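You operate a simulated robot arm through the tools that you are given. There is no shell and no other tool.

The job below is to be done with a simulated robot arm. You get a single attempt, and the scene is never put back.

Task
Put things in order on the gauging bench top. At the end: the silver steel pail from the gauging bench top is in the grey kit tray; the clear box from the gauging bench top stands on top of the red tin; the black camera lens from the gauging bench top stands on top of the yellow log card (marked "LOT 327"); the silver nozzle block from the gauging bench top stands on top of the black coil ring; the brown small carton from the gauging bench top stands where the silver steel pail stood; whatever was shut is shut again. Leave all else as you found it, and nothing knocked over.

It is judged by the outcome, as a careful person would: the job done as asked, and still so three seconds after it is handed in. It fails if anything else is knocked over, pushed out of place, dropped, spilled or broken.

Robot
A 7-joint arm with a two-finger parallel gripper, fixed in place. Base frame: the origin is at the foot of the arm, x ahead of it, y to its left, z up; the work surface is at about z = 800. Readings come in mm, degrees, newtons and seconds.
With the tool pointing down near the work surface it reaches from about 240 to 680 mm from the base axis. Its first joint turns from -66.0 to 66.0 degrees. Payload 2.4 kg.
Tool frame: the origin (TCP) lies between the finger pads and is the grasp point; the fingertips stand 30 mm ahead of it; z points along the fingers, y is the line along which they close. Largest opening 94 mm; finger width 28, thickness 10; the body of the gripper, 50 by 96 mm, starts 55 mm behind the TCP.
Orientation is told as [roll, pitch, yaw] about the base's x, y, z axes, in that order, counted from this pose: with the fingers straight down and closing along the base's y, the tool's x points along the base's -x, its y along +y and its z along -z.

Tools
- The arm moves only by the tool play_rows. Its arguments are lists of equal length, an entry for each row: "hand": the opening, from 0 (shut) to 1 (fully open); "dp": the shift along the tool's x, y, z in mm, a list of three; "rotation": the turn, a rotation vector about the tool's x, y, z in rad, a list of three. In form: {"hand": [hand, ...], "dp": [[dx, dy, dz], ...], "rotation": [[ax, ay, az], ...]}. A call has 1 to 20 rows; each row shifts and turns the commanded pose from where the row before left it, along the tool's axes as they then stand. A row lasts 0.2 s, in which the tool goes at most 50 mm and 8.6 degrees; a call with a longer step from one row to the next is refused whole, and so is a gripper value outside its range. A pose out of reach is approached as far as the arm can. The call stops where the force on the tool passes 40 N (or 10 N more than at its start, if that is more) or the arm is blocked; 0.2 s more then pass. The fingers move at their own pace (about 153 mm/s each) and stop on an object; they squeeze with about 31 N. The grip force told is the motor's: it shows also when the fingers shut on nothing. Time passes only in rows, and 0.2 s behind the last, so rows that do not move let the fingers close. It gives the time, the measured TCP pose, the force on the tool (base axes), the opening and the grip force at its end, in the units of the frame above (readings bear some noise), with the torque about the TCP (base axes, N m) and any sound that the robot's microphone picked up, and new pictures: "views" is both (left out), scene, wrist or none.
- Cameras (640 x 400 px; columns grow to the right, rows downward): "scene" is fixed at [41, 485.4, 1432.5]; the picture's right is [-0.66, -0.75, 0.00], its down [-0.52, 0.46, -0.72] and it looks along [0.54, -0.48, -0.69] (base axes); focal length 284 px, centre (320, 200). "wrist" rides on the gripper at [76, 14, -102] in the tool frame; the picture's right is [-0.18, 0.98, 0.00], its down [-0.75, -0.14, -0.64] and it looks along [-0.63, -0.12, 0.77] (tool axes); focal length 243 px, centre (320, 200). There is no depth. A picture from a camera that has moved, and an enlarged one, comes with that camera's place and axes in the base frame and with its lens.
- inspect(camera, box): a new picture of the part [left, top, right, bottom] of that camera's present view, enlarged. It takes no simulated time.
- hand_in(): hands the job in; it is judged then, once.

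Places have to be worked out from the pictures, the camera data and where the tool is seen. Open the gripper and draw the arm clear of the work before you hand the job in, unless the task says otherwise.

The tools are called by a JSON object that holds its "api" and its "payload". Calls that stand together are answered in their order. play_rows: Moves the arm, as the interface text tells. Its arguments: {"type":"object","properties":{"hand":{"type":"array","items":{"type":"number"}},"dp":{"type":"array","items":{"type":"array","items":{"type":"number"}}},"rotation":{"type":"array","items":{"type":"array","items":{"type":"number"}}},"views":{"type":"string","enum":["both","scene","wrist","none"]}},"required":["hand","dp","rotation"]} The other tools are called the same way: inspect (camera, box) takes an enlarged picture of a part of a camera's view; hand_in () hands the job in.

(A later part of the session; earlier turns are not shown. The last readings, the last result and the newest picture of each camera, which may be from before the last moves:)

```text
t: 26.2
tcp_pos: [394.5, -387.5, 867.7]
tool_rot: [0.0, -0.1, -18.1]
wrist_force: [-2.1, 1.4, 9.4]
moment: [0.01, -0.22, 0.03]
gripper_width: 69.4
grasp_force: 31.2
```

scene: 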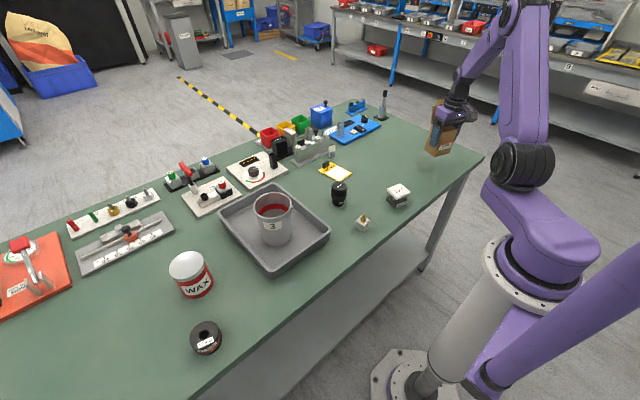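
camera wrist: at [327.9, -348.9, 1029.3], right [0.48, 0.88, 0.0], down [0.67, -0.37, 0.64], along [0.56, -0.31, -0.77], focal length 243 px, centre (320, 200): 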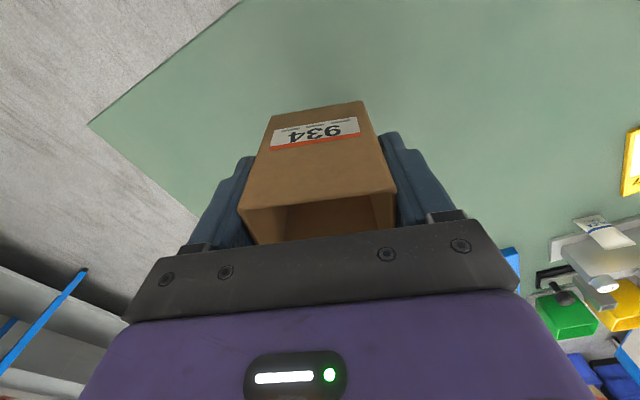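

The carton has touched down, with 9 N upward. I'll open the fingers fully and check before lifting.

{"api": "play_rows", "payload": {"hand": [0.8, 0.9, 1, 1], "dp": [[0, 0, 0], [0, 0, 0], [0, 0, 0], [0, 0, 0]], "rotation": [[0, 0, 0], [0, 0, 0], [0, 0, 0], [0, 0, 0]]}}

{"api": "inspect", "payload": {"camera": "scene", "box": [360, 80, 490, 190]}}

```text
t: 27.2
tcp_pos: [396.0, -386.3, 867.1]
tool_rot: [0.1, 0.0, -18.1]
wrist_force: [-0.4, -0.1, -0.4]
moment: [0.01, 0.03, -0.05]
gripper_width: 93.9
grasp_force: 0.0
camera wrist: at [328.5, -348.4, 969.0], right [0.48, 0.88, 0.0], down [0.67, -0.37, 0.64], along [0.56, -0.31, -0.77], focal length 243 px, centre (320, 200)
```

scene: 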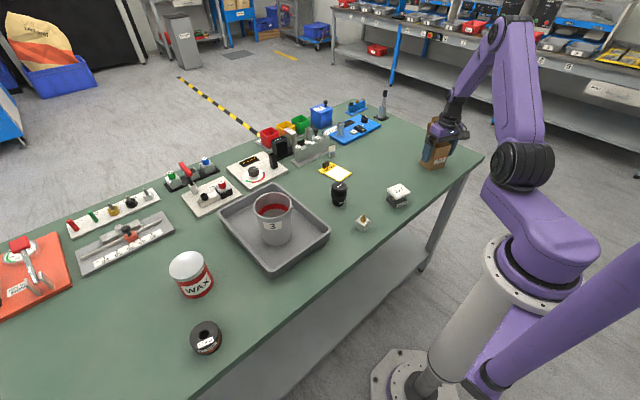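
wrist: 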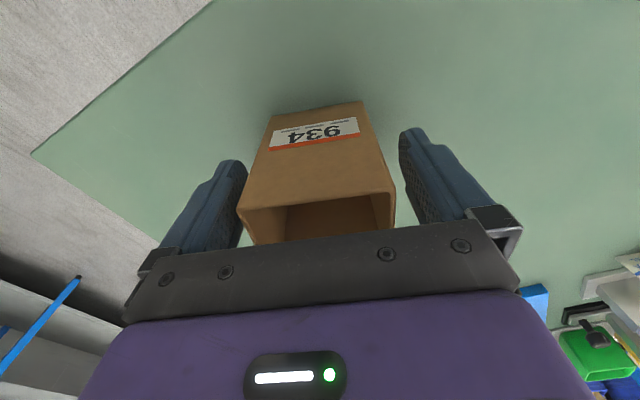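

```text
3.64 times, centred on (425, 135) of scene
camera zoom: at [41.0, 485.4, 1432.5], right [-0.66, -0.75, 0.0], down [-0.52, 0.46, -0.72], along [0.54, -0.48, -0.69], focal length 1031 px, centre (-62, 436)
```

zoom: 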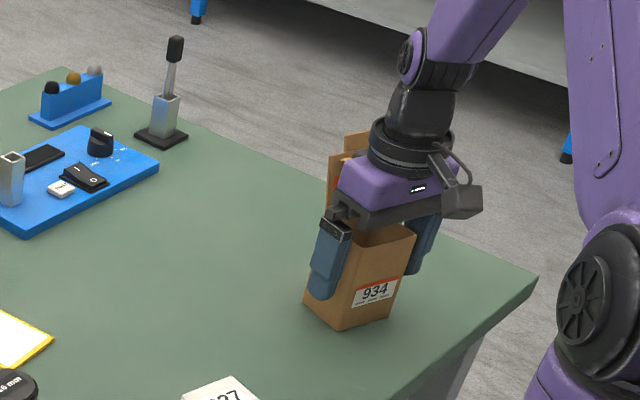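

The carton is standing free on the old pail spot. I'll lift straight up and move to look down at the clear box near (370, -130).

{"api": "play_rows", "payload": {"hand": [1, 1, 1, 1, 1, 1, 1, 1, 1, 1, 1, 1, 1, 1, 1], "dp": [[0, 0, -25], [0, 0, -45], [0, 0, -45], [0, 0, -45], [0, 0, 0], [0, 0, 0], [0, 0, 0], [4.3, 42.7, 0], [4.3, 42.7, 0], [4.3, 42.7, 0], [4.3, 42.7, 0], [4.3, 42.7, 5], [4.3, 42.7, 15], [0, 0, 30], [0, 0, 0]], "rotation": [[0, 0, 0], [0, 0, 0], [0, 0, 0], [0, 0, 0], [0, 0, -0.105], [0, 0, -0.105], [0, 0, -0.105], [0, 0, 0], [0, 0, 0], [0, 0, 0], [0, 0, 0], [0, 0, 0], [0, 0, 0], [0, 0, 0], [0, 0, 0]]}}

{"api": "inspect", "payload": {"camera": "wrist", "box": [240, 40, 440, 200]}}

{"api": "inspect", "payload": {"camera": "scene", "box": [360, 80, 490, 190]}}

{"api": "inspect", "payload": {"camera": "scene", "box": [370, 170, 430, 220]}}

```text
t: 30.4
tcp_pos: [369.2, -130.9, 976.3]
tool_rot: [0.0, -0.2, 0.1]
wrist_force: [0.3, -0.2, 0.9]
moment: [0.0, 0.0, 0.02]
gripper_width: 93.8
grasp_force: 0.1
camera wrist: at [294.4, -115.6, 1078.8], right [0.18, 0.98, 0.0], down [0.75, -0.14, 0.64], along [0.63, -0.12, -0.77], focal length 243 px, centre (320, 200)
```

scene: 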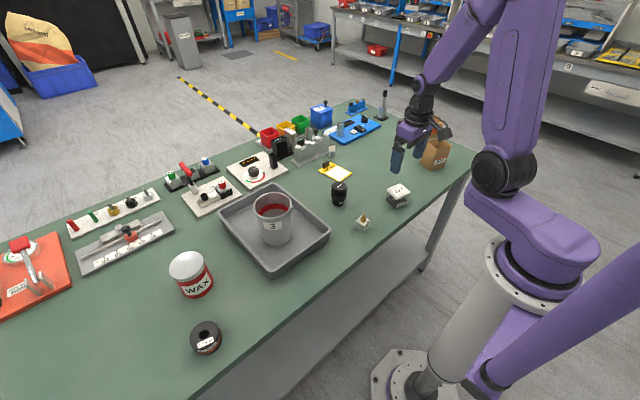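
wrist: 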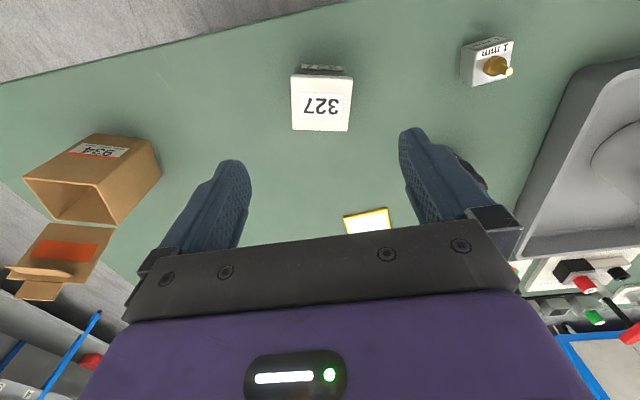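

```text
2.50 times, centred on (340, 120) of wrist
camera zoom: at [294.4, -115.6, 1078.8], right [0.18, 0.98, 0.0], down [0.75, -0.14, 0.64], along [0.63, -0.12, -0.77], focal length 606 px, centre (270, 400)
```

zoom: 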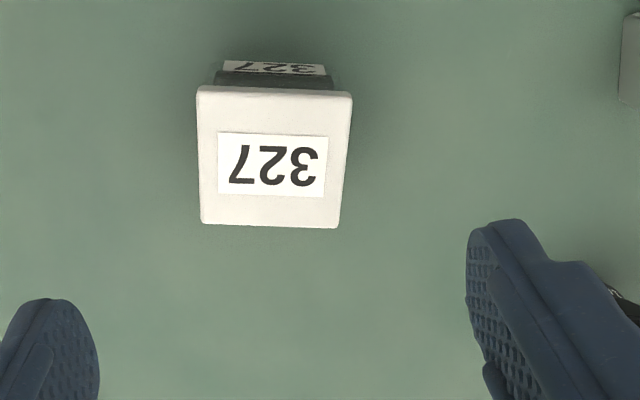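

```text
3.64 times, centred on (425, 135) of scene
camera zoom: at [41.0, 485.4, 1432.5], right [-0.66, -0.75, 0.0], down [-0.52, 0.46, -0.72], along [0.54, -0.48, -0.69], focal length 1031 px, centre (-62, 436)
```

zoom: 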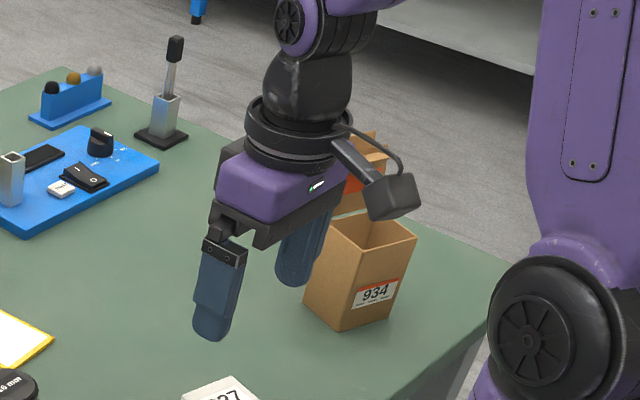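

```text
8.00 times, centred on (400, 195) of scene
camera zoom: at [41.0, 485.4, 1432.5], right [-0.66, -0.75, 0.0], down [-0.52, 0.46, -0.72], along [0.54, -0.48, -0.69], focal length 2269 px, centre (-320, 240)
```

zoom: 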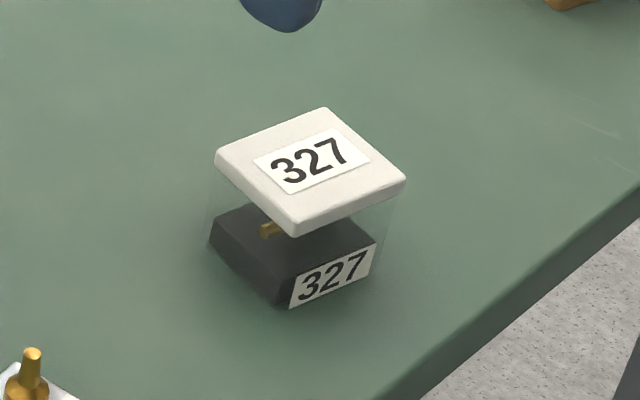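

The carton stands upright at the old pail position. The clear box's lid corners give a centre of (371, -129), a yaw of about -12.5° and a size of about 55×50 mm. I'll align to it, offset 8 mm toward the base to save reach later, and look closer at how the lid sits.

{"api": "play_rows", "payload": {"hand": [1, 1, 1, 1, 1], "dp": [[6, 3, 0], [0, 0, 20], [0, 0, 30], [0, 0, 25], [0, 0, 0]], "rotation": [[0, 0, 0], [0, 0, 0.109], [0, 0, 0.109], [0, 0, 0], [0, 0, 0]]}}

{"api": "inspect", "payload": {"camera": "wrist", "box": [220, 60, 420, 220]}}

{"api": "inspect", "payload": {"camera": "scene", "box": [370, 160, 430, 220]}}

```text
t: 31.6
tcp_pos: [362.5, -129.0, 902.3]
tool_rot: [-0.1, 0.0, -12.6]
wrist_force: [-0.1, -0.5, -0.6]
moment: [0.0, 0.02, -0.04]
gripper_width: 93.8
grasp_force: 0.0
camera wrist: at [293.5, -97.1, 1003.4], right [0.39, 0.92, 0.0], down [0.7, -0.3, 0.64], along [0.59, -0.25, -0.77], focal length 243 px, centre (320, 200)
```

scene: 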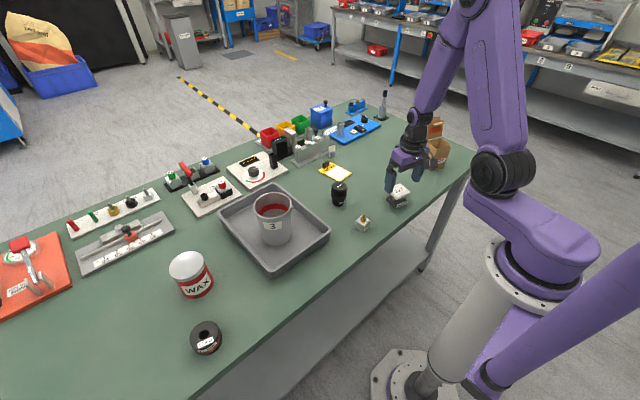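
wrist: 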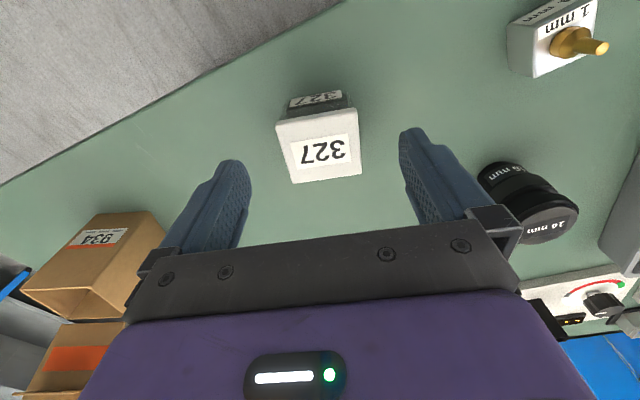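

```text
2.50 times, centred on (320, 140) of wrist
camera zoom: at [293.5, -97.1, 1003.4], right [0.39, 0.92, 0.0], down [0.7, -0.3, 0.64], along [0.59, -0.25, -0.77], focal length 606 px, centre (320, 350)
```

zoom: 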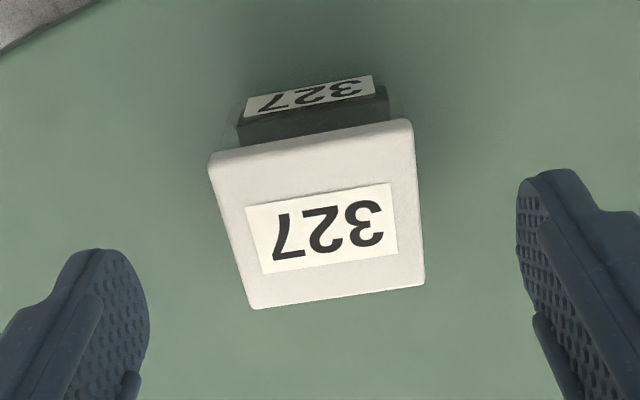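

```text
6.67 times, centred on (400, 190) of scene
camera zoom: at [41.0, 485.4, 1432.5], right [-0.66, -0.75, 0.0], down [-0.52, 0.46, -0.72], along [0.54, -0.48, -0.69], focal length 1891 px, centre (-213, 267)
```

zoom: 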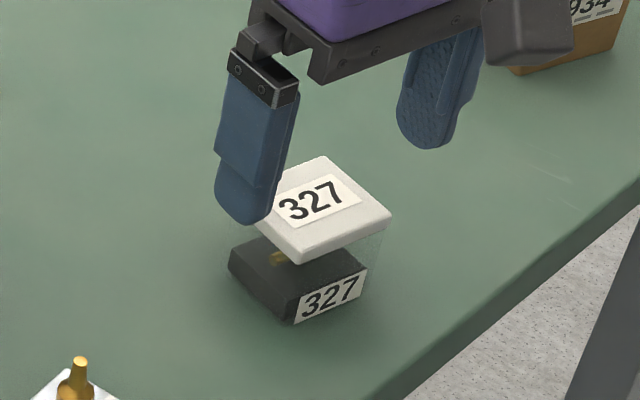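

The lid top is at z≈846 and the tool is 2 mm off-centre in its own y. I'll correct that, lower until the fingertips are just above the bench (TCP 838), and close.

{"api": "play_rows", "payload": {"hand": [1, 1, 1, 0.6, 0, 0, 0], "dp": [[0, 1.9, 25], [0, 0, 25], [0, 0, 14], [0, 0, 0], [0, 0, 0], [0, 0, 0], [0, 0, 0]], "rotation": [[0, 0, 0], [0, 0, 0], [0, 0, 0], [0, 0, 0], [0, 0, 0], [0, 0, 0], [0, 0, 0]]}}

{"api": "inspect", "payload": {"camera": "scene", "box": [370, 160, 430, 220]}}

{"api": "inspect", "payload": {"camera": "wrist", "box": [220, 60, 420, 220]}}

```text
t: 33.2
tcp_pos: [363.9, -125.8, 838.3]
tool_rot: [0.0, -0.1, -12.4]
wrist_force: [0.3, 0.3, 0.2]
moment: [0.01, -0.04, 0.02]
gripper_width: 58.7
grasp_force: 30.9
camera wrist: at [293.9, -94.7, 939.9], right [0.39, 0.92, 0.0], down [0.7, -0.3, 0.64], along [0.59, -0.25, -0.77], focal length 243 px, centre (320, 200)
```

scene: 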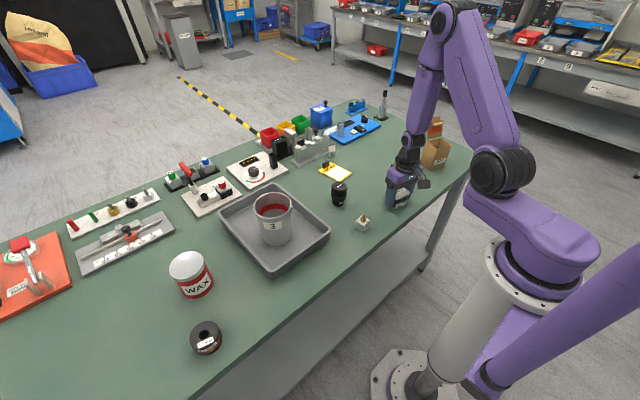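
wrist: 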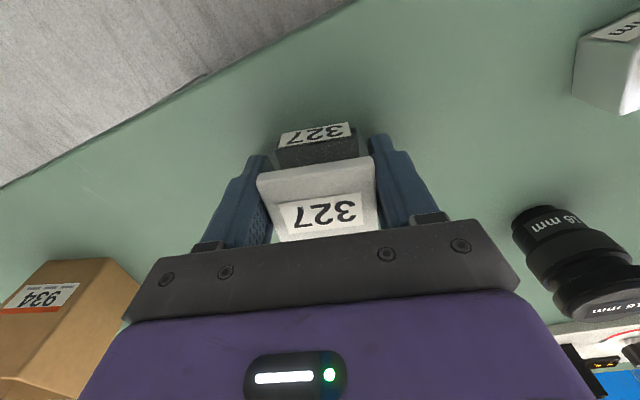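

```text
6.67 times, centred on (400, 190) of scene
camera zoom: at [41.0, 485.4, 1432.5], right [-0.66, -0.75, 0.0], down [-0.52, 0.46, -0.72], along [0.54, -0.48, -0.69], focal length 1891 px, centre (-213, 267)
```

zoom: 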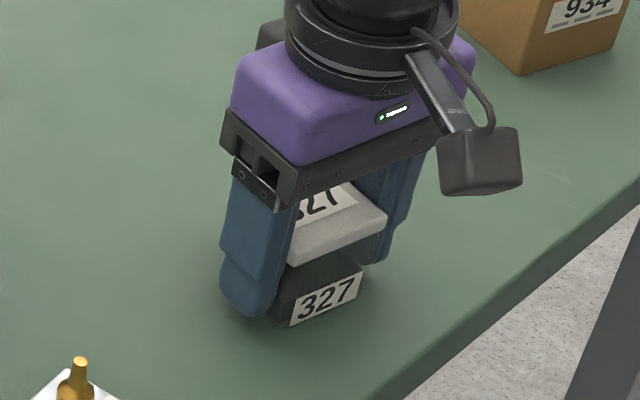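

```text
2.50 times, centred on (320, 140) of wrist
camera zoom: at [293.9, -94.7, 939.9], right [0.39, 0.92, 0.0], down [0.7, -0.3, 0.64], along [0.59, -0.25, -0.77], focal length 606 px, centre (320, 350)
```

zoom: 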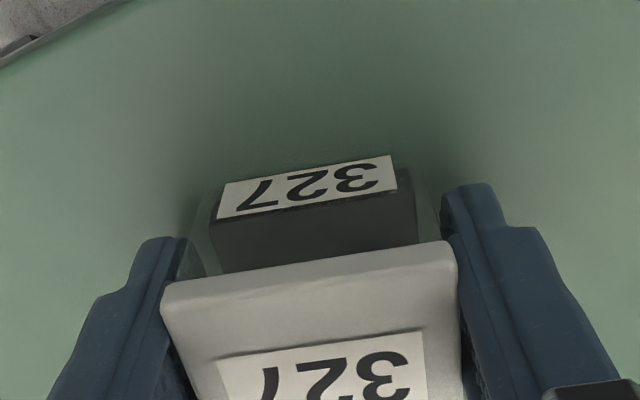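

The fingers closed on about 55 mm, which is the lid width, so I may be holding only the lid. I'll lift just 4 mm and check that the body comes with it.

{"api": "play_rows", "payload": {"hand": [0, 0, 0], "dp": [[0, 0, -2], [0, 0, -3], [0, 0, 0]], "rotation": [[0, 0, 0], [0, 0, 0], [0, 0, 0]], "views": "none"}}

{"api": "inspect", "payload": {"camera": "wrist", "box": [220, 60, 420, 220]}}

{"api": "inspect", "payload": {"camera": "scene", "box": [370, 160, 430, 220]}}

```text
t: 34.0
tcp_pos: [364.3, -125.1, 841.8]
tool_rot: [0.0, 0.0, -12.6]
wrist_force: [-0.4, -1.1, -1.1]
moment: [-0.01, -0.02, -0.01]
gripper_width: 58.6
grasp_force: 31.2
```

```text
2.50 times, centred on (320, 140) of wrist
camera zoom: at [293.8, -94.3, 945.2], right [0.39, 0.92, 0.0], down [0.7, -0.3, 0.64], along [0.59, -0.25, -0.77], focal length 606 px, centre (320, 350)
```

zoom: 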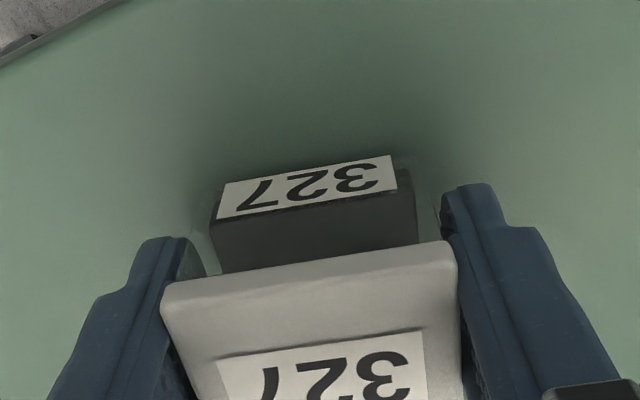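

```text
6.67 times, centred on (400, 190) of scene
camera zoom: at [41.0, 485.4, 1432.5], right [-0.66, -0.75, 0.0], down [-0.52, 0.46, -0.72], along [0.54, -0.48, -0.69], focal length 1891 px, centre (-213, 267)
```

zoom: 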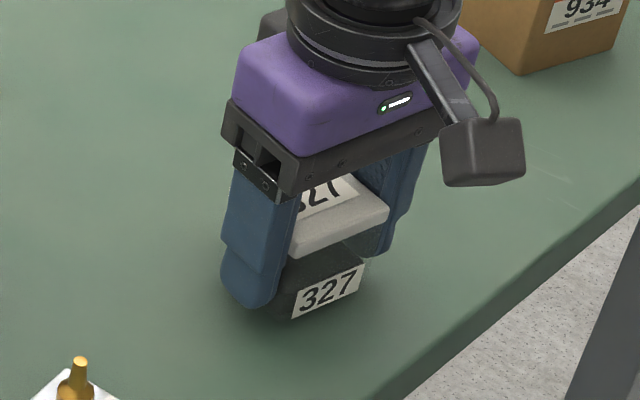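

The body rose together with the lid, so the box moves as one piece. I'll lift it high and carry it over toward the tin.

{"api": "play_rows", "payload": {"hand": [0, 0, 0, 0, 0, 0, 0, 0, 0, 0, 0, 0, 0, 0, 0, 0, 0, 0, 0, 0], "dp": [[0, 0, -20], [0, 0, -45], [0, 0, -45], [0, 0, -45], [0, 0, -45], [1.6, 20.7, 0], [3.18, 41.4, 0], [3.18, 41.4, 0], [3.18, 41.4, 0], [3.18, 41.4, 0], [3.18, 41.4, 0], [3.18, 41.4, 0], [3.18, 41.4, 0], [3.18, 41.4, 0], [3.18, 41.4, 0], [3.18, 41.4, 0], [3.18, 41.4, 0], [3.18, 41.4, 0], [1.6, 20.7, 0], [0, 0, 0]], "rotation": [[0, 0, 0], [0, 0, 0], [0, 0, 0], [0, 0, 0], [0, 0, 0], [0, 0, 0], [0, 0, 0], [0, 0, 0], [0, 0, 0], [0, 0, 0], [0, 0, 0], [0, 0, 0], [0, 0, 0], [0, 0, 0], [0, 0, 0], [0, 0, 0], [0, 0, 0], [0, 0, 0], [0, 0, 0], [0, 0, 0]], "views": "scene"}}

```text
t: 38.2
tcp_pos: [440.9, 409.5, 1043.3]
tool_rot: [0.1, 0.1, -12.5]
wrist_force: [-0.4, 0.9, -0.9]
moment: [0.02, -0.05, 0.01]
gripper_width: 58.5
grasp_force: 31.8
```

scene: 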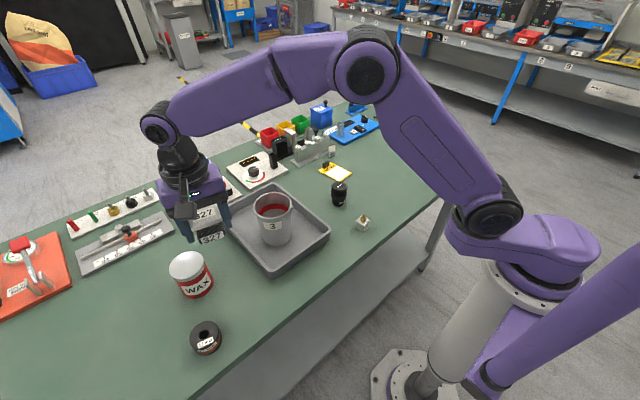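

The box is held level at (441, 410). I'll turn the tool to yaw +43° so the grip is tangential, then look at the tin.

{"api": "play_rows", "payload": {"hand": [0, 0, 0, 0, 0, 0, 0, 0, 0], "dp": [[0, 0, 0], [0, 0, 0], [0, 0, 0], [0, 0, 0], [0, 0, 0], [0, 0, 0], [0, 0, 0], [0, 0, 0], [0, 0, 0]], "rotation": [[0, 0, -0.121], [0, 0, -0.121], [0, 0, -0.121], [0, 0, -0.121], [0, 0, -0.121], [0, 0, -0.121], [0, 0, -0.121], [0, 0, -0.121], [0, 0, 0]]}}

{"api": "inspect", "payload": {"camera": "scene", "box": [140, 200, 260, 310]}}

{"api": "inspect", "payload": {"camera": "wrist", "box": [200, 60, 440, 240]}}

```text
t: 40.2
tcp_pos: [440.8, 409.6, 1042.9]
tool_rot: [0.1, 0.0, 43.0]
wrist_force: [-0.7, 0.1, -0.5]
moment: [-0.01, 0.04, -0.04]
gripper_width: 58.8
grasp_force: 30.9
camera wrist: at [376.0, 368.1, 1145.2], right [-0.54, 0.84, 0.0], down [0.65, 0.41, 0.64], along [0.54, 0.34, -0.77], focal length 243 px, centre (320, 200)
```

scene: 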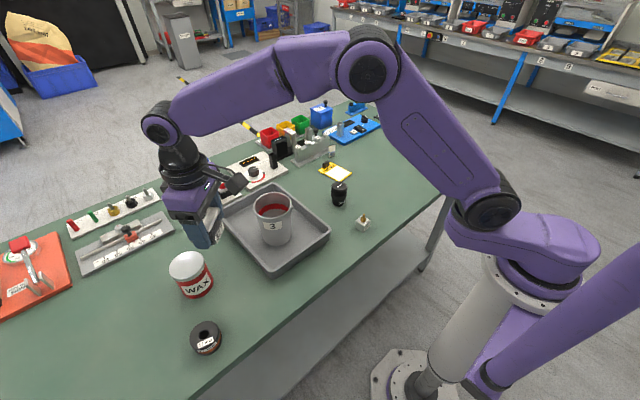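
wrist: 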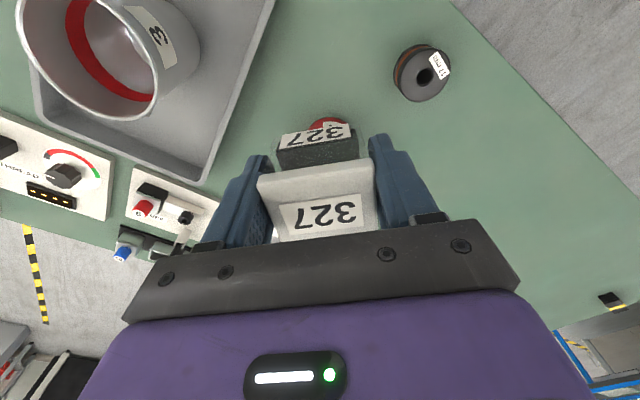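

```text
3.64 times, centred on (200, 255) of scene
camera zoom: at [41.0, 485.4, 1432.5], right [-0.66, -0.75, 0.0], down [-0.52, 0.46, -0.72], along [0.54, -0.48, -0.69], focal length 1031 px, centre (756, 0)
```

zoom: 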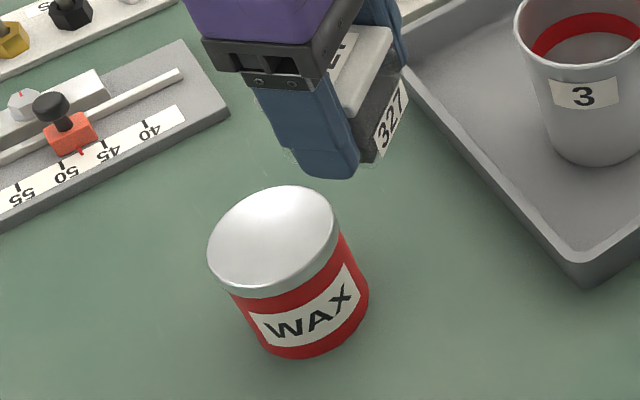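

```text
2.22 times, centred on (320, 150) of wrist
camera zoom: at [376.0, 368.1, 1145.2], right [-0.54, 0.84, 0.0], down [0.65, 0.41, 0.64], along [0.54, 0.34, -0.77], focal length 539 px, centre (320, 311)
```

zoom: 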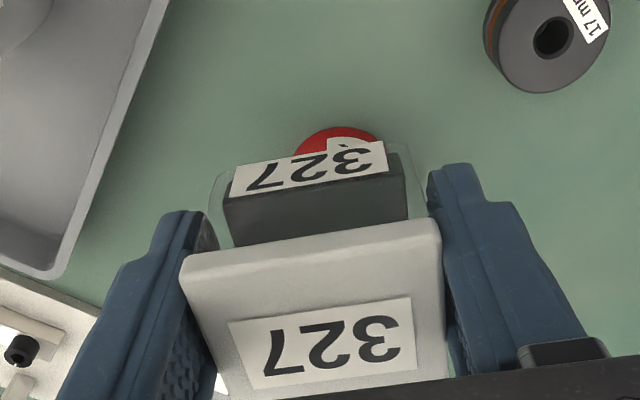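

The tin is at about (508, 472), with its top near z 881 to 885 and a radius of about 42 mm. I'll move outward and down to hover roughly 40 mm above it, aiming the box slightly inward of the tin's centre, and check reach and alignment.

{"api": "play_rows", "payload": {"hand": [0, 0, 0, 0, 0, 0], "dp": [[-20, 0, 20], [-20, 0, 20], [-20, 0, 20], [-17.6, 0, 20], [0, 0, 0], [0, 0, 0]], "rotation": [[0, 0, 0], [0, 0, 0], [0, 0, 0], [0, 0, 0], [0, 0, 0], [0, 0, 0]]}}

{"api": "inspect", "payload": {"camera": "scene", "box": [140, 200, 260, 310]}}

{"api": "inspect", "payload": {"camera": "wrist", "box": [200, 60, 440, 240]}}

```text
t: 41.6
tcp_pos: [497.3, 461.0, 963.2]
tool_rot: [0.0, 0.0, 43.0]
wrist_force: [0.4, -0.1, -1.3]
moment: [-0.01, -0.05, 0.03]
gripper_width: 58.5
grasp_force: 31.0
camera wrist: at [433.0, 420.5, 1064.9], right [-0.53, 0.85, 0.0], down [0.65, 0.41, 0.64], along [0.54, 0.34, -0.77], focal length 243 px, centre (320, 200)
```

scene: 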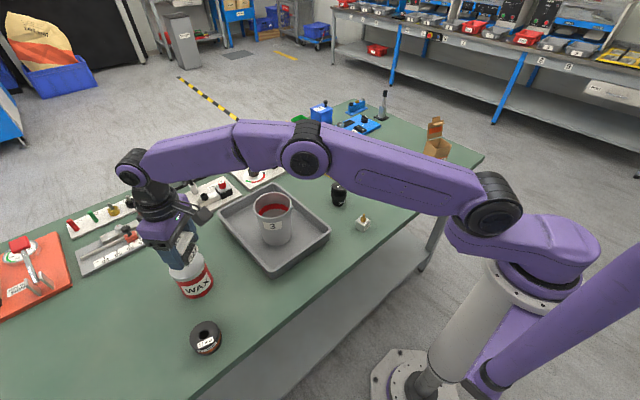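
wrist: 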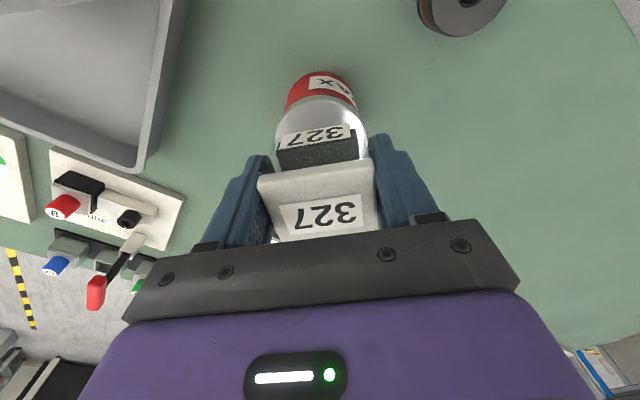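

```text
3.64 times, centred on (200, 255) of scene
camera zoom: at [41.0, 485.4, 1432.5], right [-0.66, -0.75, 0.0], down [-0.52, 0.46, -0.72], along [0.54, -0.48, -0.69], focal length 1031 px, centre (756, 0)
```

zoom: 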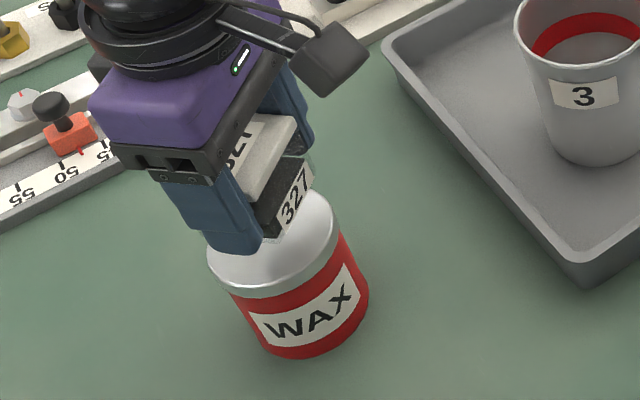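

```text
2.22 times, centred on (320, 150) of wrist
camera zoom: at [433.0, 420.5, 1064.9], right [-0.53, 0.85, 0.0], down [0.65, 0.41, 0.64], along [0.54, 0.34, -0.77], focal length 539 px, centre (320, 311)
```

zoom: 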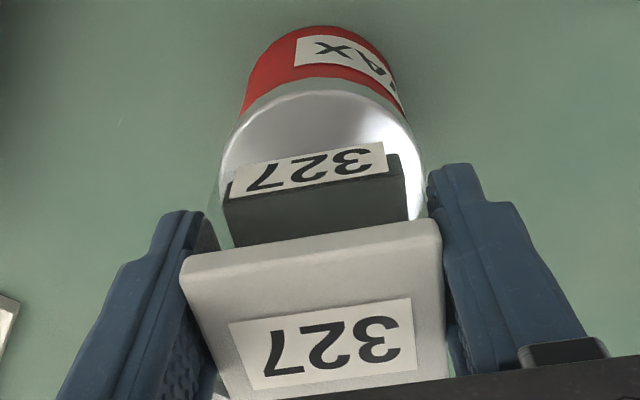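

The arm reaches here with the tool still vertical. The lid's near edge suggests the tin centre is about 10 mm further out than the box, so I'll move 7 mm outward while lowering 20 mm, and check that the pose is really reached.

{"api": "play_rows", "payload": {"hand": [0, 0, 0, 0], "dp": [[-4, 0, 10], [-3, 0, 10], [0, 0, 0], [0, 0, 0]], "rotation": [[0, 0, 0], [0, 0, 0], [0, 0, 0], [0, 0, 0]]}}

{"api": "inspect", "payload": {"camera": "scene", "box": [150, 220, 250, 310]}}

{"api": "inspect", "payload": {"camera": "wrist", "box": [220, 50, 420, 200]}}

```text
t: 42.6
tcp_pos: [502.4, 465.6, 943.0]
tool_rot: [0.0, 0.0, 42.9]
wrist_force: [0.5, 0.3, -1.0]
moment: [-0.03, -0.02, 0.02]
gripper_width: 58.6
grasp_force: 31.0
camera wrist: at [438.2, 425.3, 1044.9], right [-0.53, 0.85, 0.0], down [0.65, 0.41, 0.64], along [0.54, 0.34, -0.77], focal length 243 px, centre (320, 200)
```

scene: 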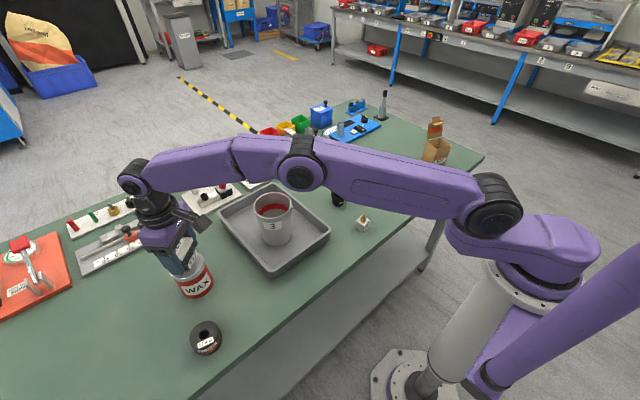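
wrist: 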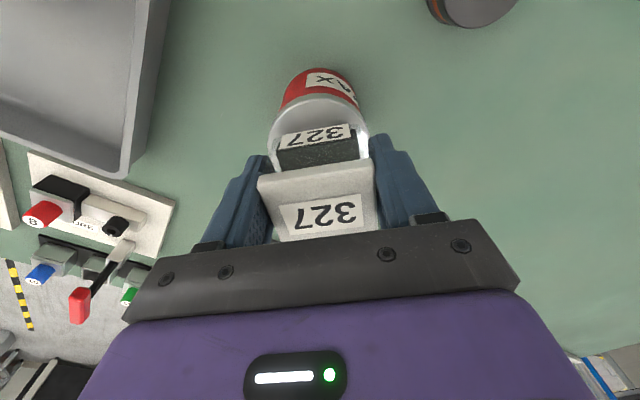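

```text
4.44 times, centred on (200, 265) of scene
camera zoom: at [41.0, 485.4, 1432.5], right [-0.66, -0.75, 0.0], down [-0.52, 0.46, -0.72], along [0.54, -0.48, -0.69], focal length 1260 px, centre (853, -89)
```

zoom: 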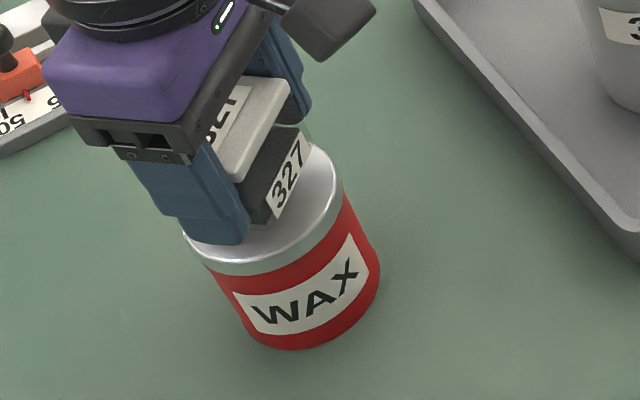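

```text
2.67 times, centred on (320, 125) of wrist
camera zoom: at [438.2, 425.3, 1044.9], right [-0.53, 0.85, 0.0], down [0.65, 0.41, 0.64], along [0.54, 0.34, -0.77], focal length 647 px, centre (320, 400)
```

zoom: 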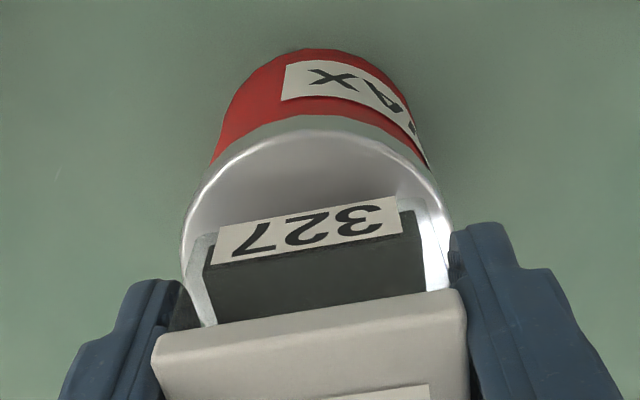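

The pose was reached at 685 mm. The box is still 6 to 8 mm inward of the tin's centre, so I'll push another 4 mm outward while lowering to just above the lid.

{"api": "play_rows", "payload": {"hand": [0, 0, 0, 0], "dp": [[-2, 0, 6], [-2, 0, 6], [0, 0, 0], [0, 0, 0]], "rotation": [[0, 0, 0], [0, 0, 0], [0, 0, 0], [0, 0, 0]]}}

{"api": "inspect", "payload": {"camera": "scene", "box": [150, 220, 250, 310]}}

{"api": "inspect", "payload": {"camera": "wrist", "box": [220, 50, 420, 200]}}

```text
t: 43.6
tcp_pos: [506.1, 468.0, 931.2]
tool_rot: [0.1, 0.0, 43.0]
wrist_force: [-0.5, 0.0, -0.8]
moment: [0.04, -0.01, 0.02]
gripper_width: 58.6
grasp_force: 30.8
camera wrist: at [441.1, 428.1, 1032.8], right [-0.53, 0.85, 0.0], down [0.65, 0.41, 0.64], along [0.54, 0.34, -0.77], focal length 243 px, centre (320, 200)
```

scene: 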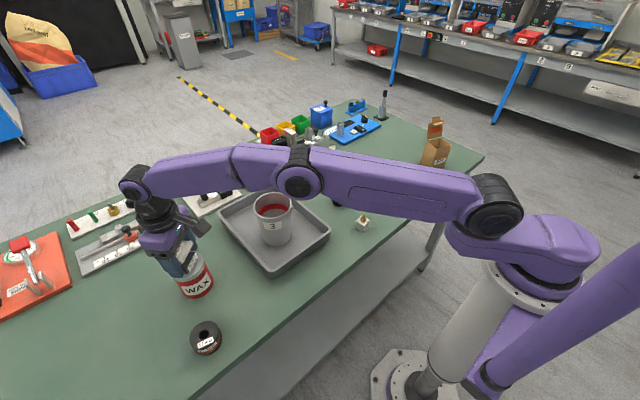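
wrist: 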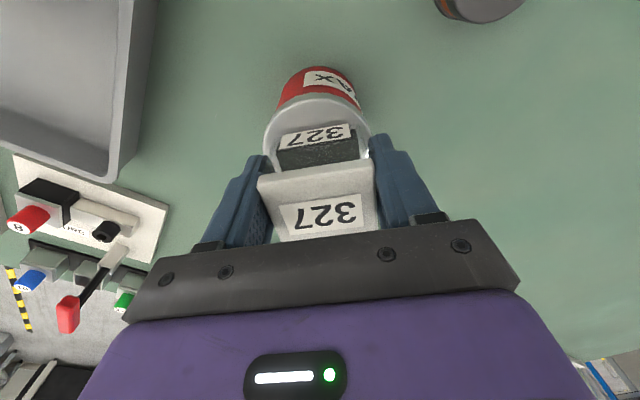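

```text
4.44 times, centred on (200, 265) of scene
camera zoom: at [41.0, 485.4, 1432.5], right [-0.66, -0.75, 0.0], down [-0.52, 0.46, -0.72], along [0.54, -0.48, -0.69], focal length 1260 px, centre (853, -89)
```

zoom: 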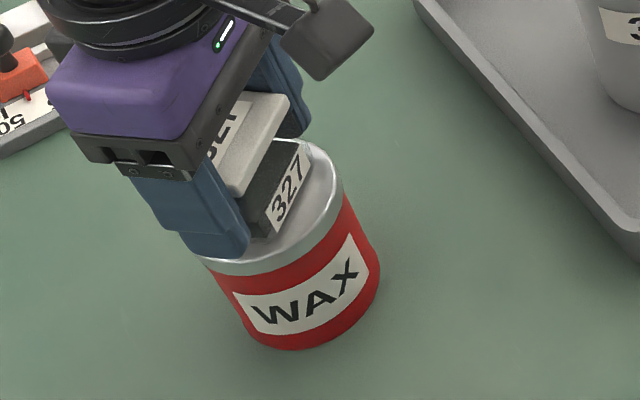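

```text
2.67 times, centred on (320, 125) of wrist
camera zoom: at [441.1, 428.1, 1032.8], right [-0.53, 0.85, 0.0], down [0.65, 0.41, 0.64], along [0.54, 0.34, -0.77], focal length 647 px, centre (320, 400)
```

zoom: 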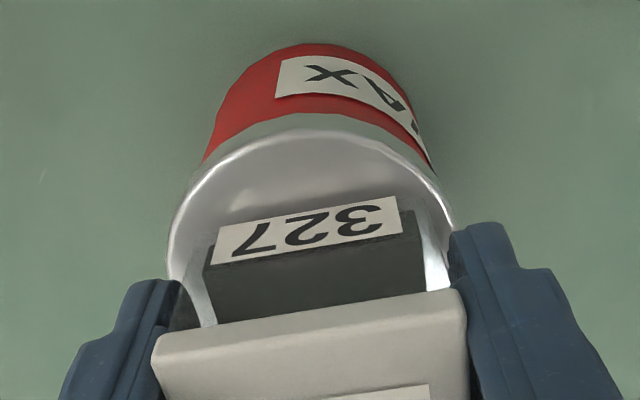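

The box is now centred over the tin. I'll lower in 2–3 mm steps, watching for contact.

{"api": "play_rows", "payload": {"hand": [0, 0, 0, 0], "dp": [[0, 0, 3], [0, 0, 2.5], [0, 0, 2], [0, 0, 0]], "rotation": [[0, 0, 0], [0, 0, 0], [0, 0, 0], [0, 0, 0]], "views": "none"}}

```text
t: 44.6
tcp_pos: [506.6, 469.6, 928.3]
tool_rot: [0.1, -0.5, 42.9]
wrist_force: [-4.2, -5.2, 29.6]
moment: [0.02, -0.03, 0.0]
gripper_width: 58.6
grasp_force: 31.0
```

There is contact at z 928, so the tin top is near 890. I'll back off 3.5 mm to relieve the pressure, then open.

{"api": "play_rows", "payload": {"hand": [0, 0], "dp": [[0, 0, -3.5], [0, 0, 0]], "rotation": [[0, 0, 0], [0, 0, 0]], "views": "none"}}

```text
t: 45.2
tcp_pos: [506.9, 468.4, 926.8]
tool_rot: [0.0, -0.1, 42.9]
wrist_force: [3.0, 2.0, 10.4]
moment: [0.35, -0.28, -0.05]
gripper_width: 58.6
grasp_force: 30.7
```

There is a light 10 N contact now. I'll open the fingers while holding still.

{"api": "play_rows", "payload": {"hand": [0.7, 0.85, 1, 1], "dp": [[0, 0, 0], [0, 0, 0], [0, 0, 0], [0, 0, 0]], "rotation": [[0, 0, 0], [0, 0, 0], [0, 0, 0], [0, 0, 0]]}}

{"api": "inspect", "payload": {"camera": "scene", "box": [150, 220, 250, 310]}}

{"api": "inspect", "payload": {"camera": "wrist", "box": [200, 50, 440, 230]}}

```text
t: 46.2
tcp_pos: [505.9, 468.9, 926.7]
tool_rot: [-0.1, -0.1, 43.0]
wrist_force: [-0.4, -0.7, -0.1]
moment: [-0.02, 0.01, -0.02]
gripper_width: 93.6
grasp_force: 0.0
camera wrist: at [441.1, 428.7, 1029.1], right [-0.53, 0.85, 0.0], down [0.65, 0.41, 0.64], along [0.54, 0.34, -0.77], focal length 243 px, centre (320, 200)
```

scene: 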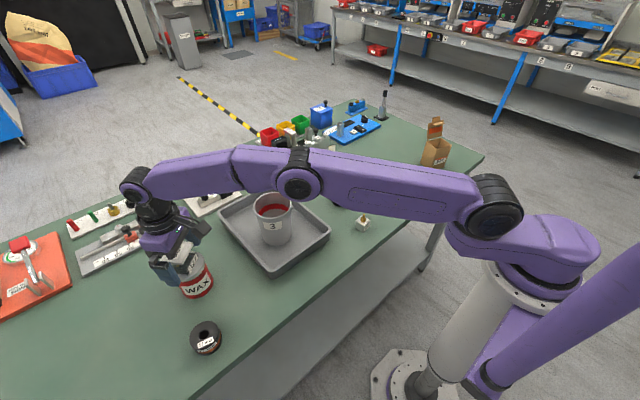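
wrist: 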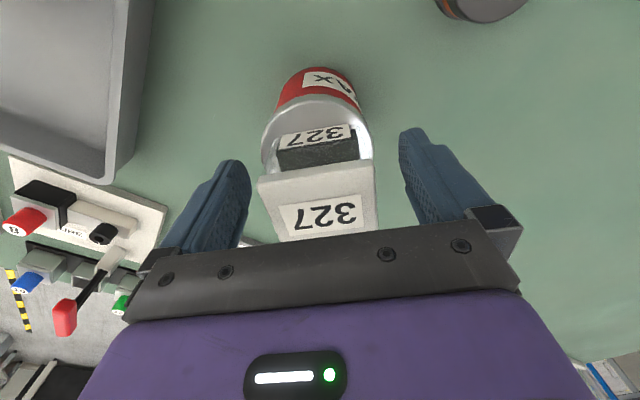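

```text
4.44 times, centred on (200, 265) of scene
camera zoom: at [41.0, 485.4, 1432.5], right [-0.66, -0.75, 0.0], down [-0.52, 0.46, -0.72], along [0.54, -0.48, -0.69], focal length 1260 px, centre (853, -89)
```

zoom: 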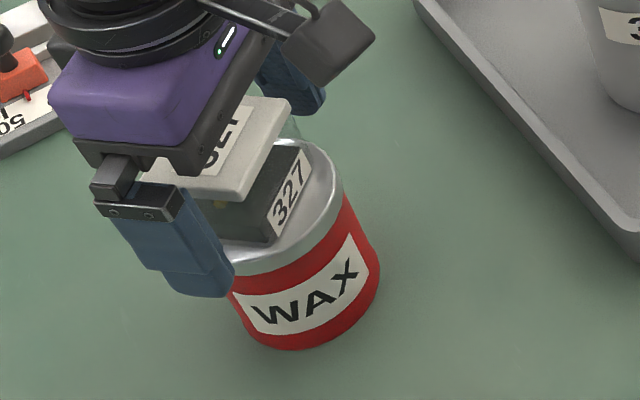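

```text
2.22 times, centred on (320, 140) of wrist
camera zoom: at [441.1, 428.7, 1029.1], right [-0.53, 0.85, 0.0], down [0.65, 0.41, 0.64], along [0.54, 0.34, -0.77], focal length 539 px, centre (320, 333)
```

zoom: 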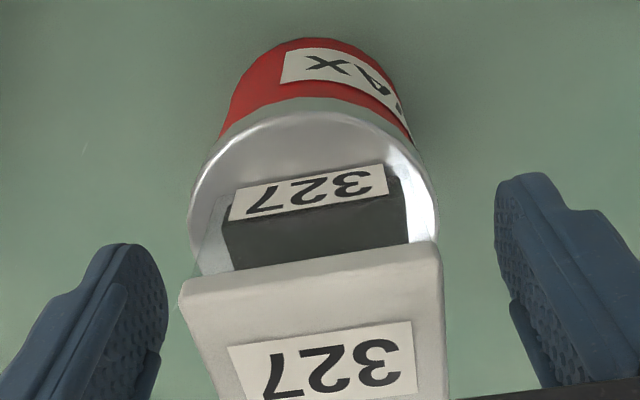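

The clear box stands squarely on the tin and is released. I'll lift away, turn back to yaw 0 and move to view the lens and the card.

{"api": "play_rows", "payload": {"hand": [1, 1, 1, 1, 1, 1, 1, 1, 1, 1, 1, 1, 1, 1, 1, 1, 1, 1, 1, 1], "dp": [[0, 0, -20], [0, 0, -40], [15, 0, -40], [20, 0, -20], [0, 0, 0], [0, 0, 0], [0, 0, 0], [0, 0, 0], [0, 0, 0], [0, 0, 0], [-2, -48.5, 2], [-2, -48.5, 2], [-2, -48.5, 2], [-2, -48.5, 2], [-2, -48.5, 2], [-2, -48.5, 2], [-2, -48.5, 2], [-2, -48.5, 2], [-2, -48.5, 2], [-2, -48.5, 2]], "rotation": [[0, 0, 0], [0, 0, 0], [0, 0, 0], [0, 0, 0], [0, 0, 0.125], [0, 0, 0.125], [0, 0, 0.125], [0, 0, 0.125], [0, 0, 0.125], [0, 0, 0.125], [0, 0, 0], [0, 0, 0], [0, 0, 0], [0, 0, 0], [0, 0, 0], [0, 0, 0], [0, 0, 0], [0, 0, 0], [0, 0, 0], [0, 0, 0]]}}

{"api": "inspect", "payload": {"camera": "wrist", "box": [220, 40, 440, 200]}}

{"api": "inspect", "payload": {"camera": "scene", "box": [140, 220, 260, 310]}}

{"api": "inspect", "payload": {"camera": "scene", "box": [300, 150, 380, 220]}}

```text
t: 50.4
tcp_pos: [499.1, -41.8, 1028.5]
tool_rot: [0.0, 0.0, 0.0]
wrist_force: [0.0, 0.3, 0.3]
moment: [0.02, 0.01, 0.03]
gripper_width: 93.7
grasp_force: 0.0
camera wrist: at [424.5, -26.0, 1129.4], right [0.19, 0.98, 0.0], down [0.75, -0.14, 0.64], along [0.63, -0.12, -0.77], focal length 243 px, centre (320, 200)
```

scene: 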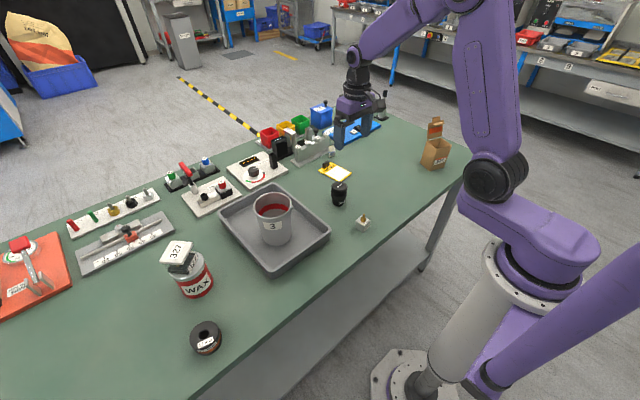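
wrist: 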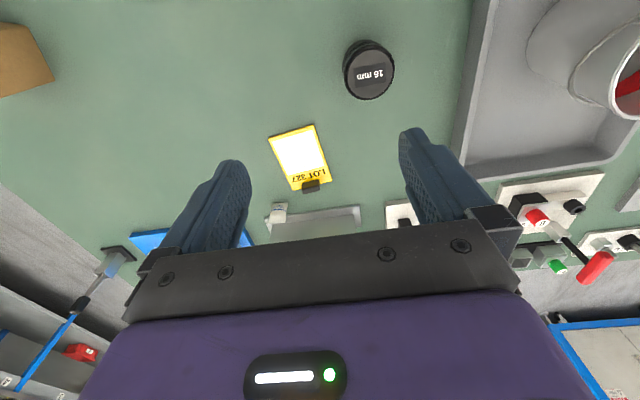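

```text
2.50 times, centred on (330, 120) of wrist
camera zoom: at [424.5, -26.0, 1129.4], right [0.19, 0.98, 0.0], down [0.75, -0.14, 0.64], along [0.63, -0.12, -0.77], focal length 606 px, centre (295, 400)
```

zoom: 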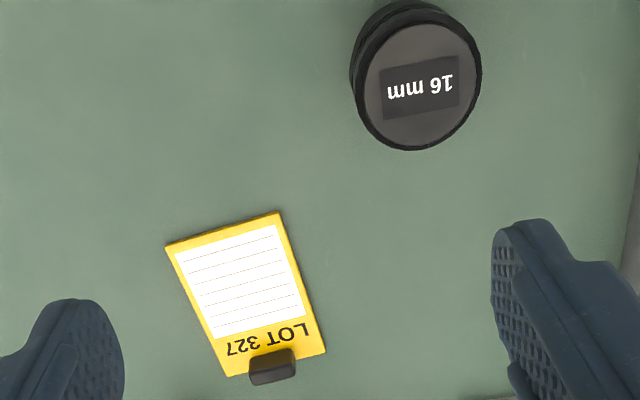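

```text
4.44 times, centred on (200, 265) of scene
camera zoom: at [41.0, 485.5, 1432.5], right [-0.66, -0.75, 0.0], down [-0.52, 0.46, -0.72], along [0.54, -0.48, -0.69], focal length 1260 px, centre (853, -89)
```

zoom: 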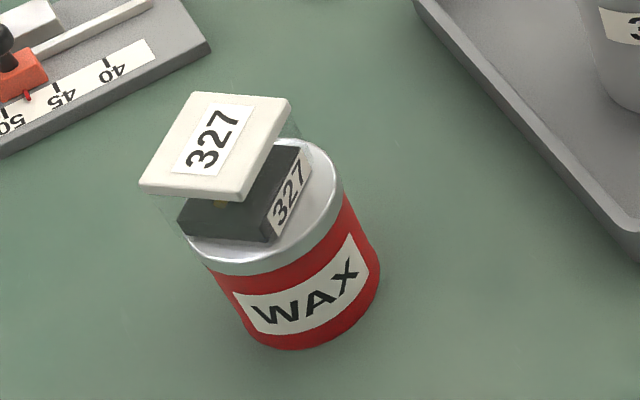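

```text
5.71 times, centred on (340, 185) of scene
camera zoom: at [41.0, 485.5, 1432.5], right [-0.66, -0.75, 0.0], down [-0.52, 0.46, -0.72], along [0.54, -0.48, -0.69], focal length 1621 px, centre (206, 286)
```

zoom: 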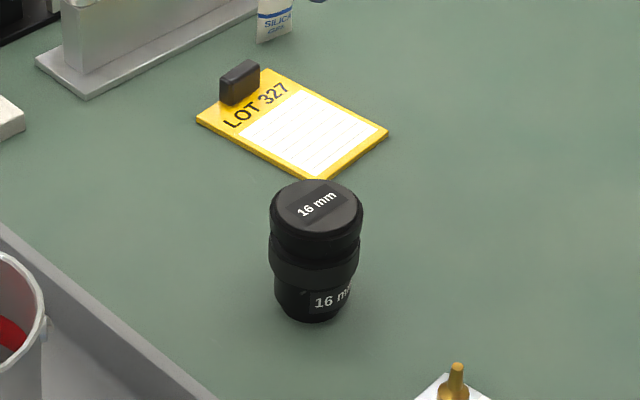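

The box is level on the tin. The lens top centre is at (489, 12.5), z≈870, about 48 mm across. The card is about 69×99 mm centred at (610, -88), with its clip at the far end near x 645. I'll move over the lens and lower to just above it.

{"api": "play_rows", "payload": {"hand": [1, 1, 1, 1, 1, 1], "dp": [[5, 27.1, 0], [5, 27.2, 0], [0, 0, 40], [0, 0, 40], [0, 0, 28], [0, 0, 0]], "rotation": [[0, 0, 0], [0, 0, 0], [0, 0, 0], [0, 0, 0], [0, 0, 0], [0, 0, 0]]}}

{"api": "inspect", "payload": {"camera": "wrist", "box": [200, 50, 440, 230]}}

{"api": "inspect", "payload": {"camera": "scene", "box": [290, 130, 390, 220]}}

```text
t: 51.8
tcp_pos: [490.0, 14.4, 919.6]
tool_rot: [0.0, 0.0, -0.2]
wrist_force: [-1.7, 0.1, 0.1]
moment: [0.01, 0.02, -0.02]
gripper_width: 93.9
grasp_force: 0.2
camera wrist: at [414.7, 29.6, 1021.2], right [0.19, 0.98, 0.0], down [0.75, -0.14, 0.64], along [0.63, -0.12, -0.77], focal length 243 px, centre (320, 200)
```

scene: 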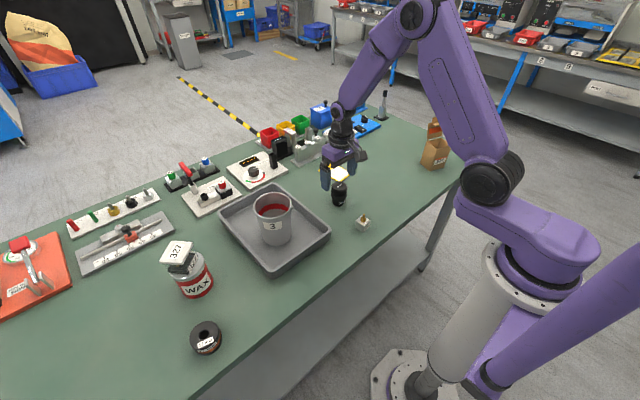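
wrist: 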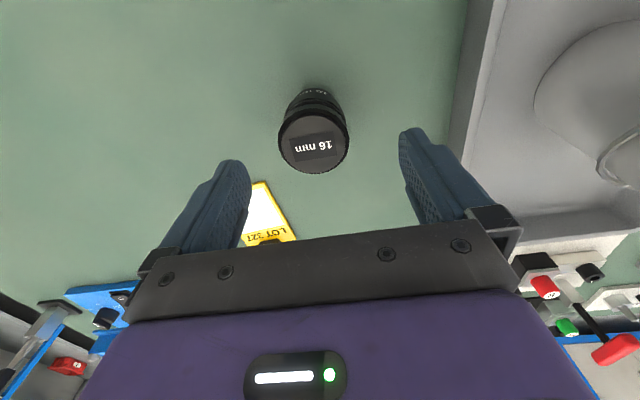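

```text
2.22 times, centred on (320, 140) of wrist
camera zoom: at [414.7, 29.6, 1021.2], right [0.19, 0.98, 0.0], down [0.75, -0.14, 0.64], along [0.63, -0.12, -0.77], focal length 539 px, centre (320, 333)
```

zoom: 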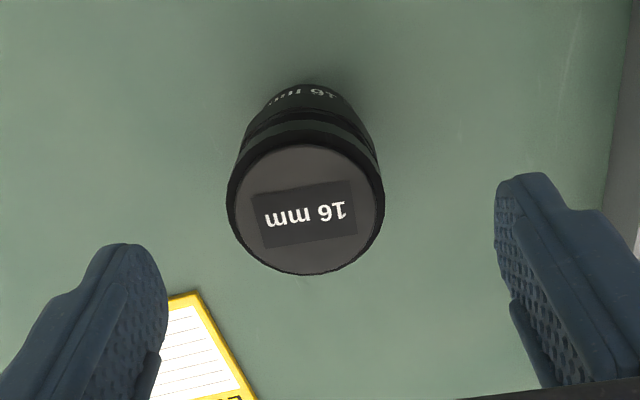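

```text
4.44 times, centred on (340, 175) of scene
camera zoom: at [41.0, 485.4, 1432.5], right [-0.66, -0.75, 0.0], down [-0.52, 0.46, -0.72], along [0.54, -0.48, -0.69], focal length 1260 px, centre (231, 311)
```

zoom: 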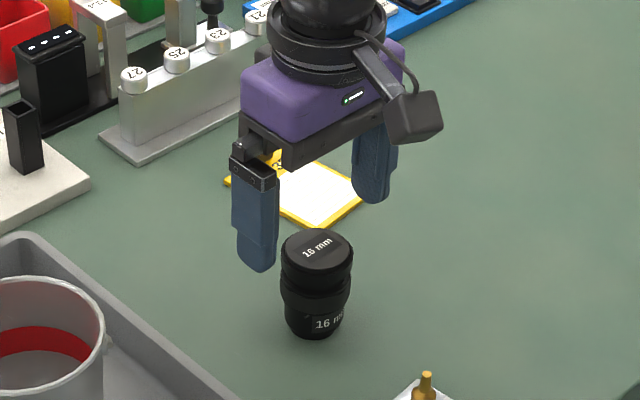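

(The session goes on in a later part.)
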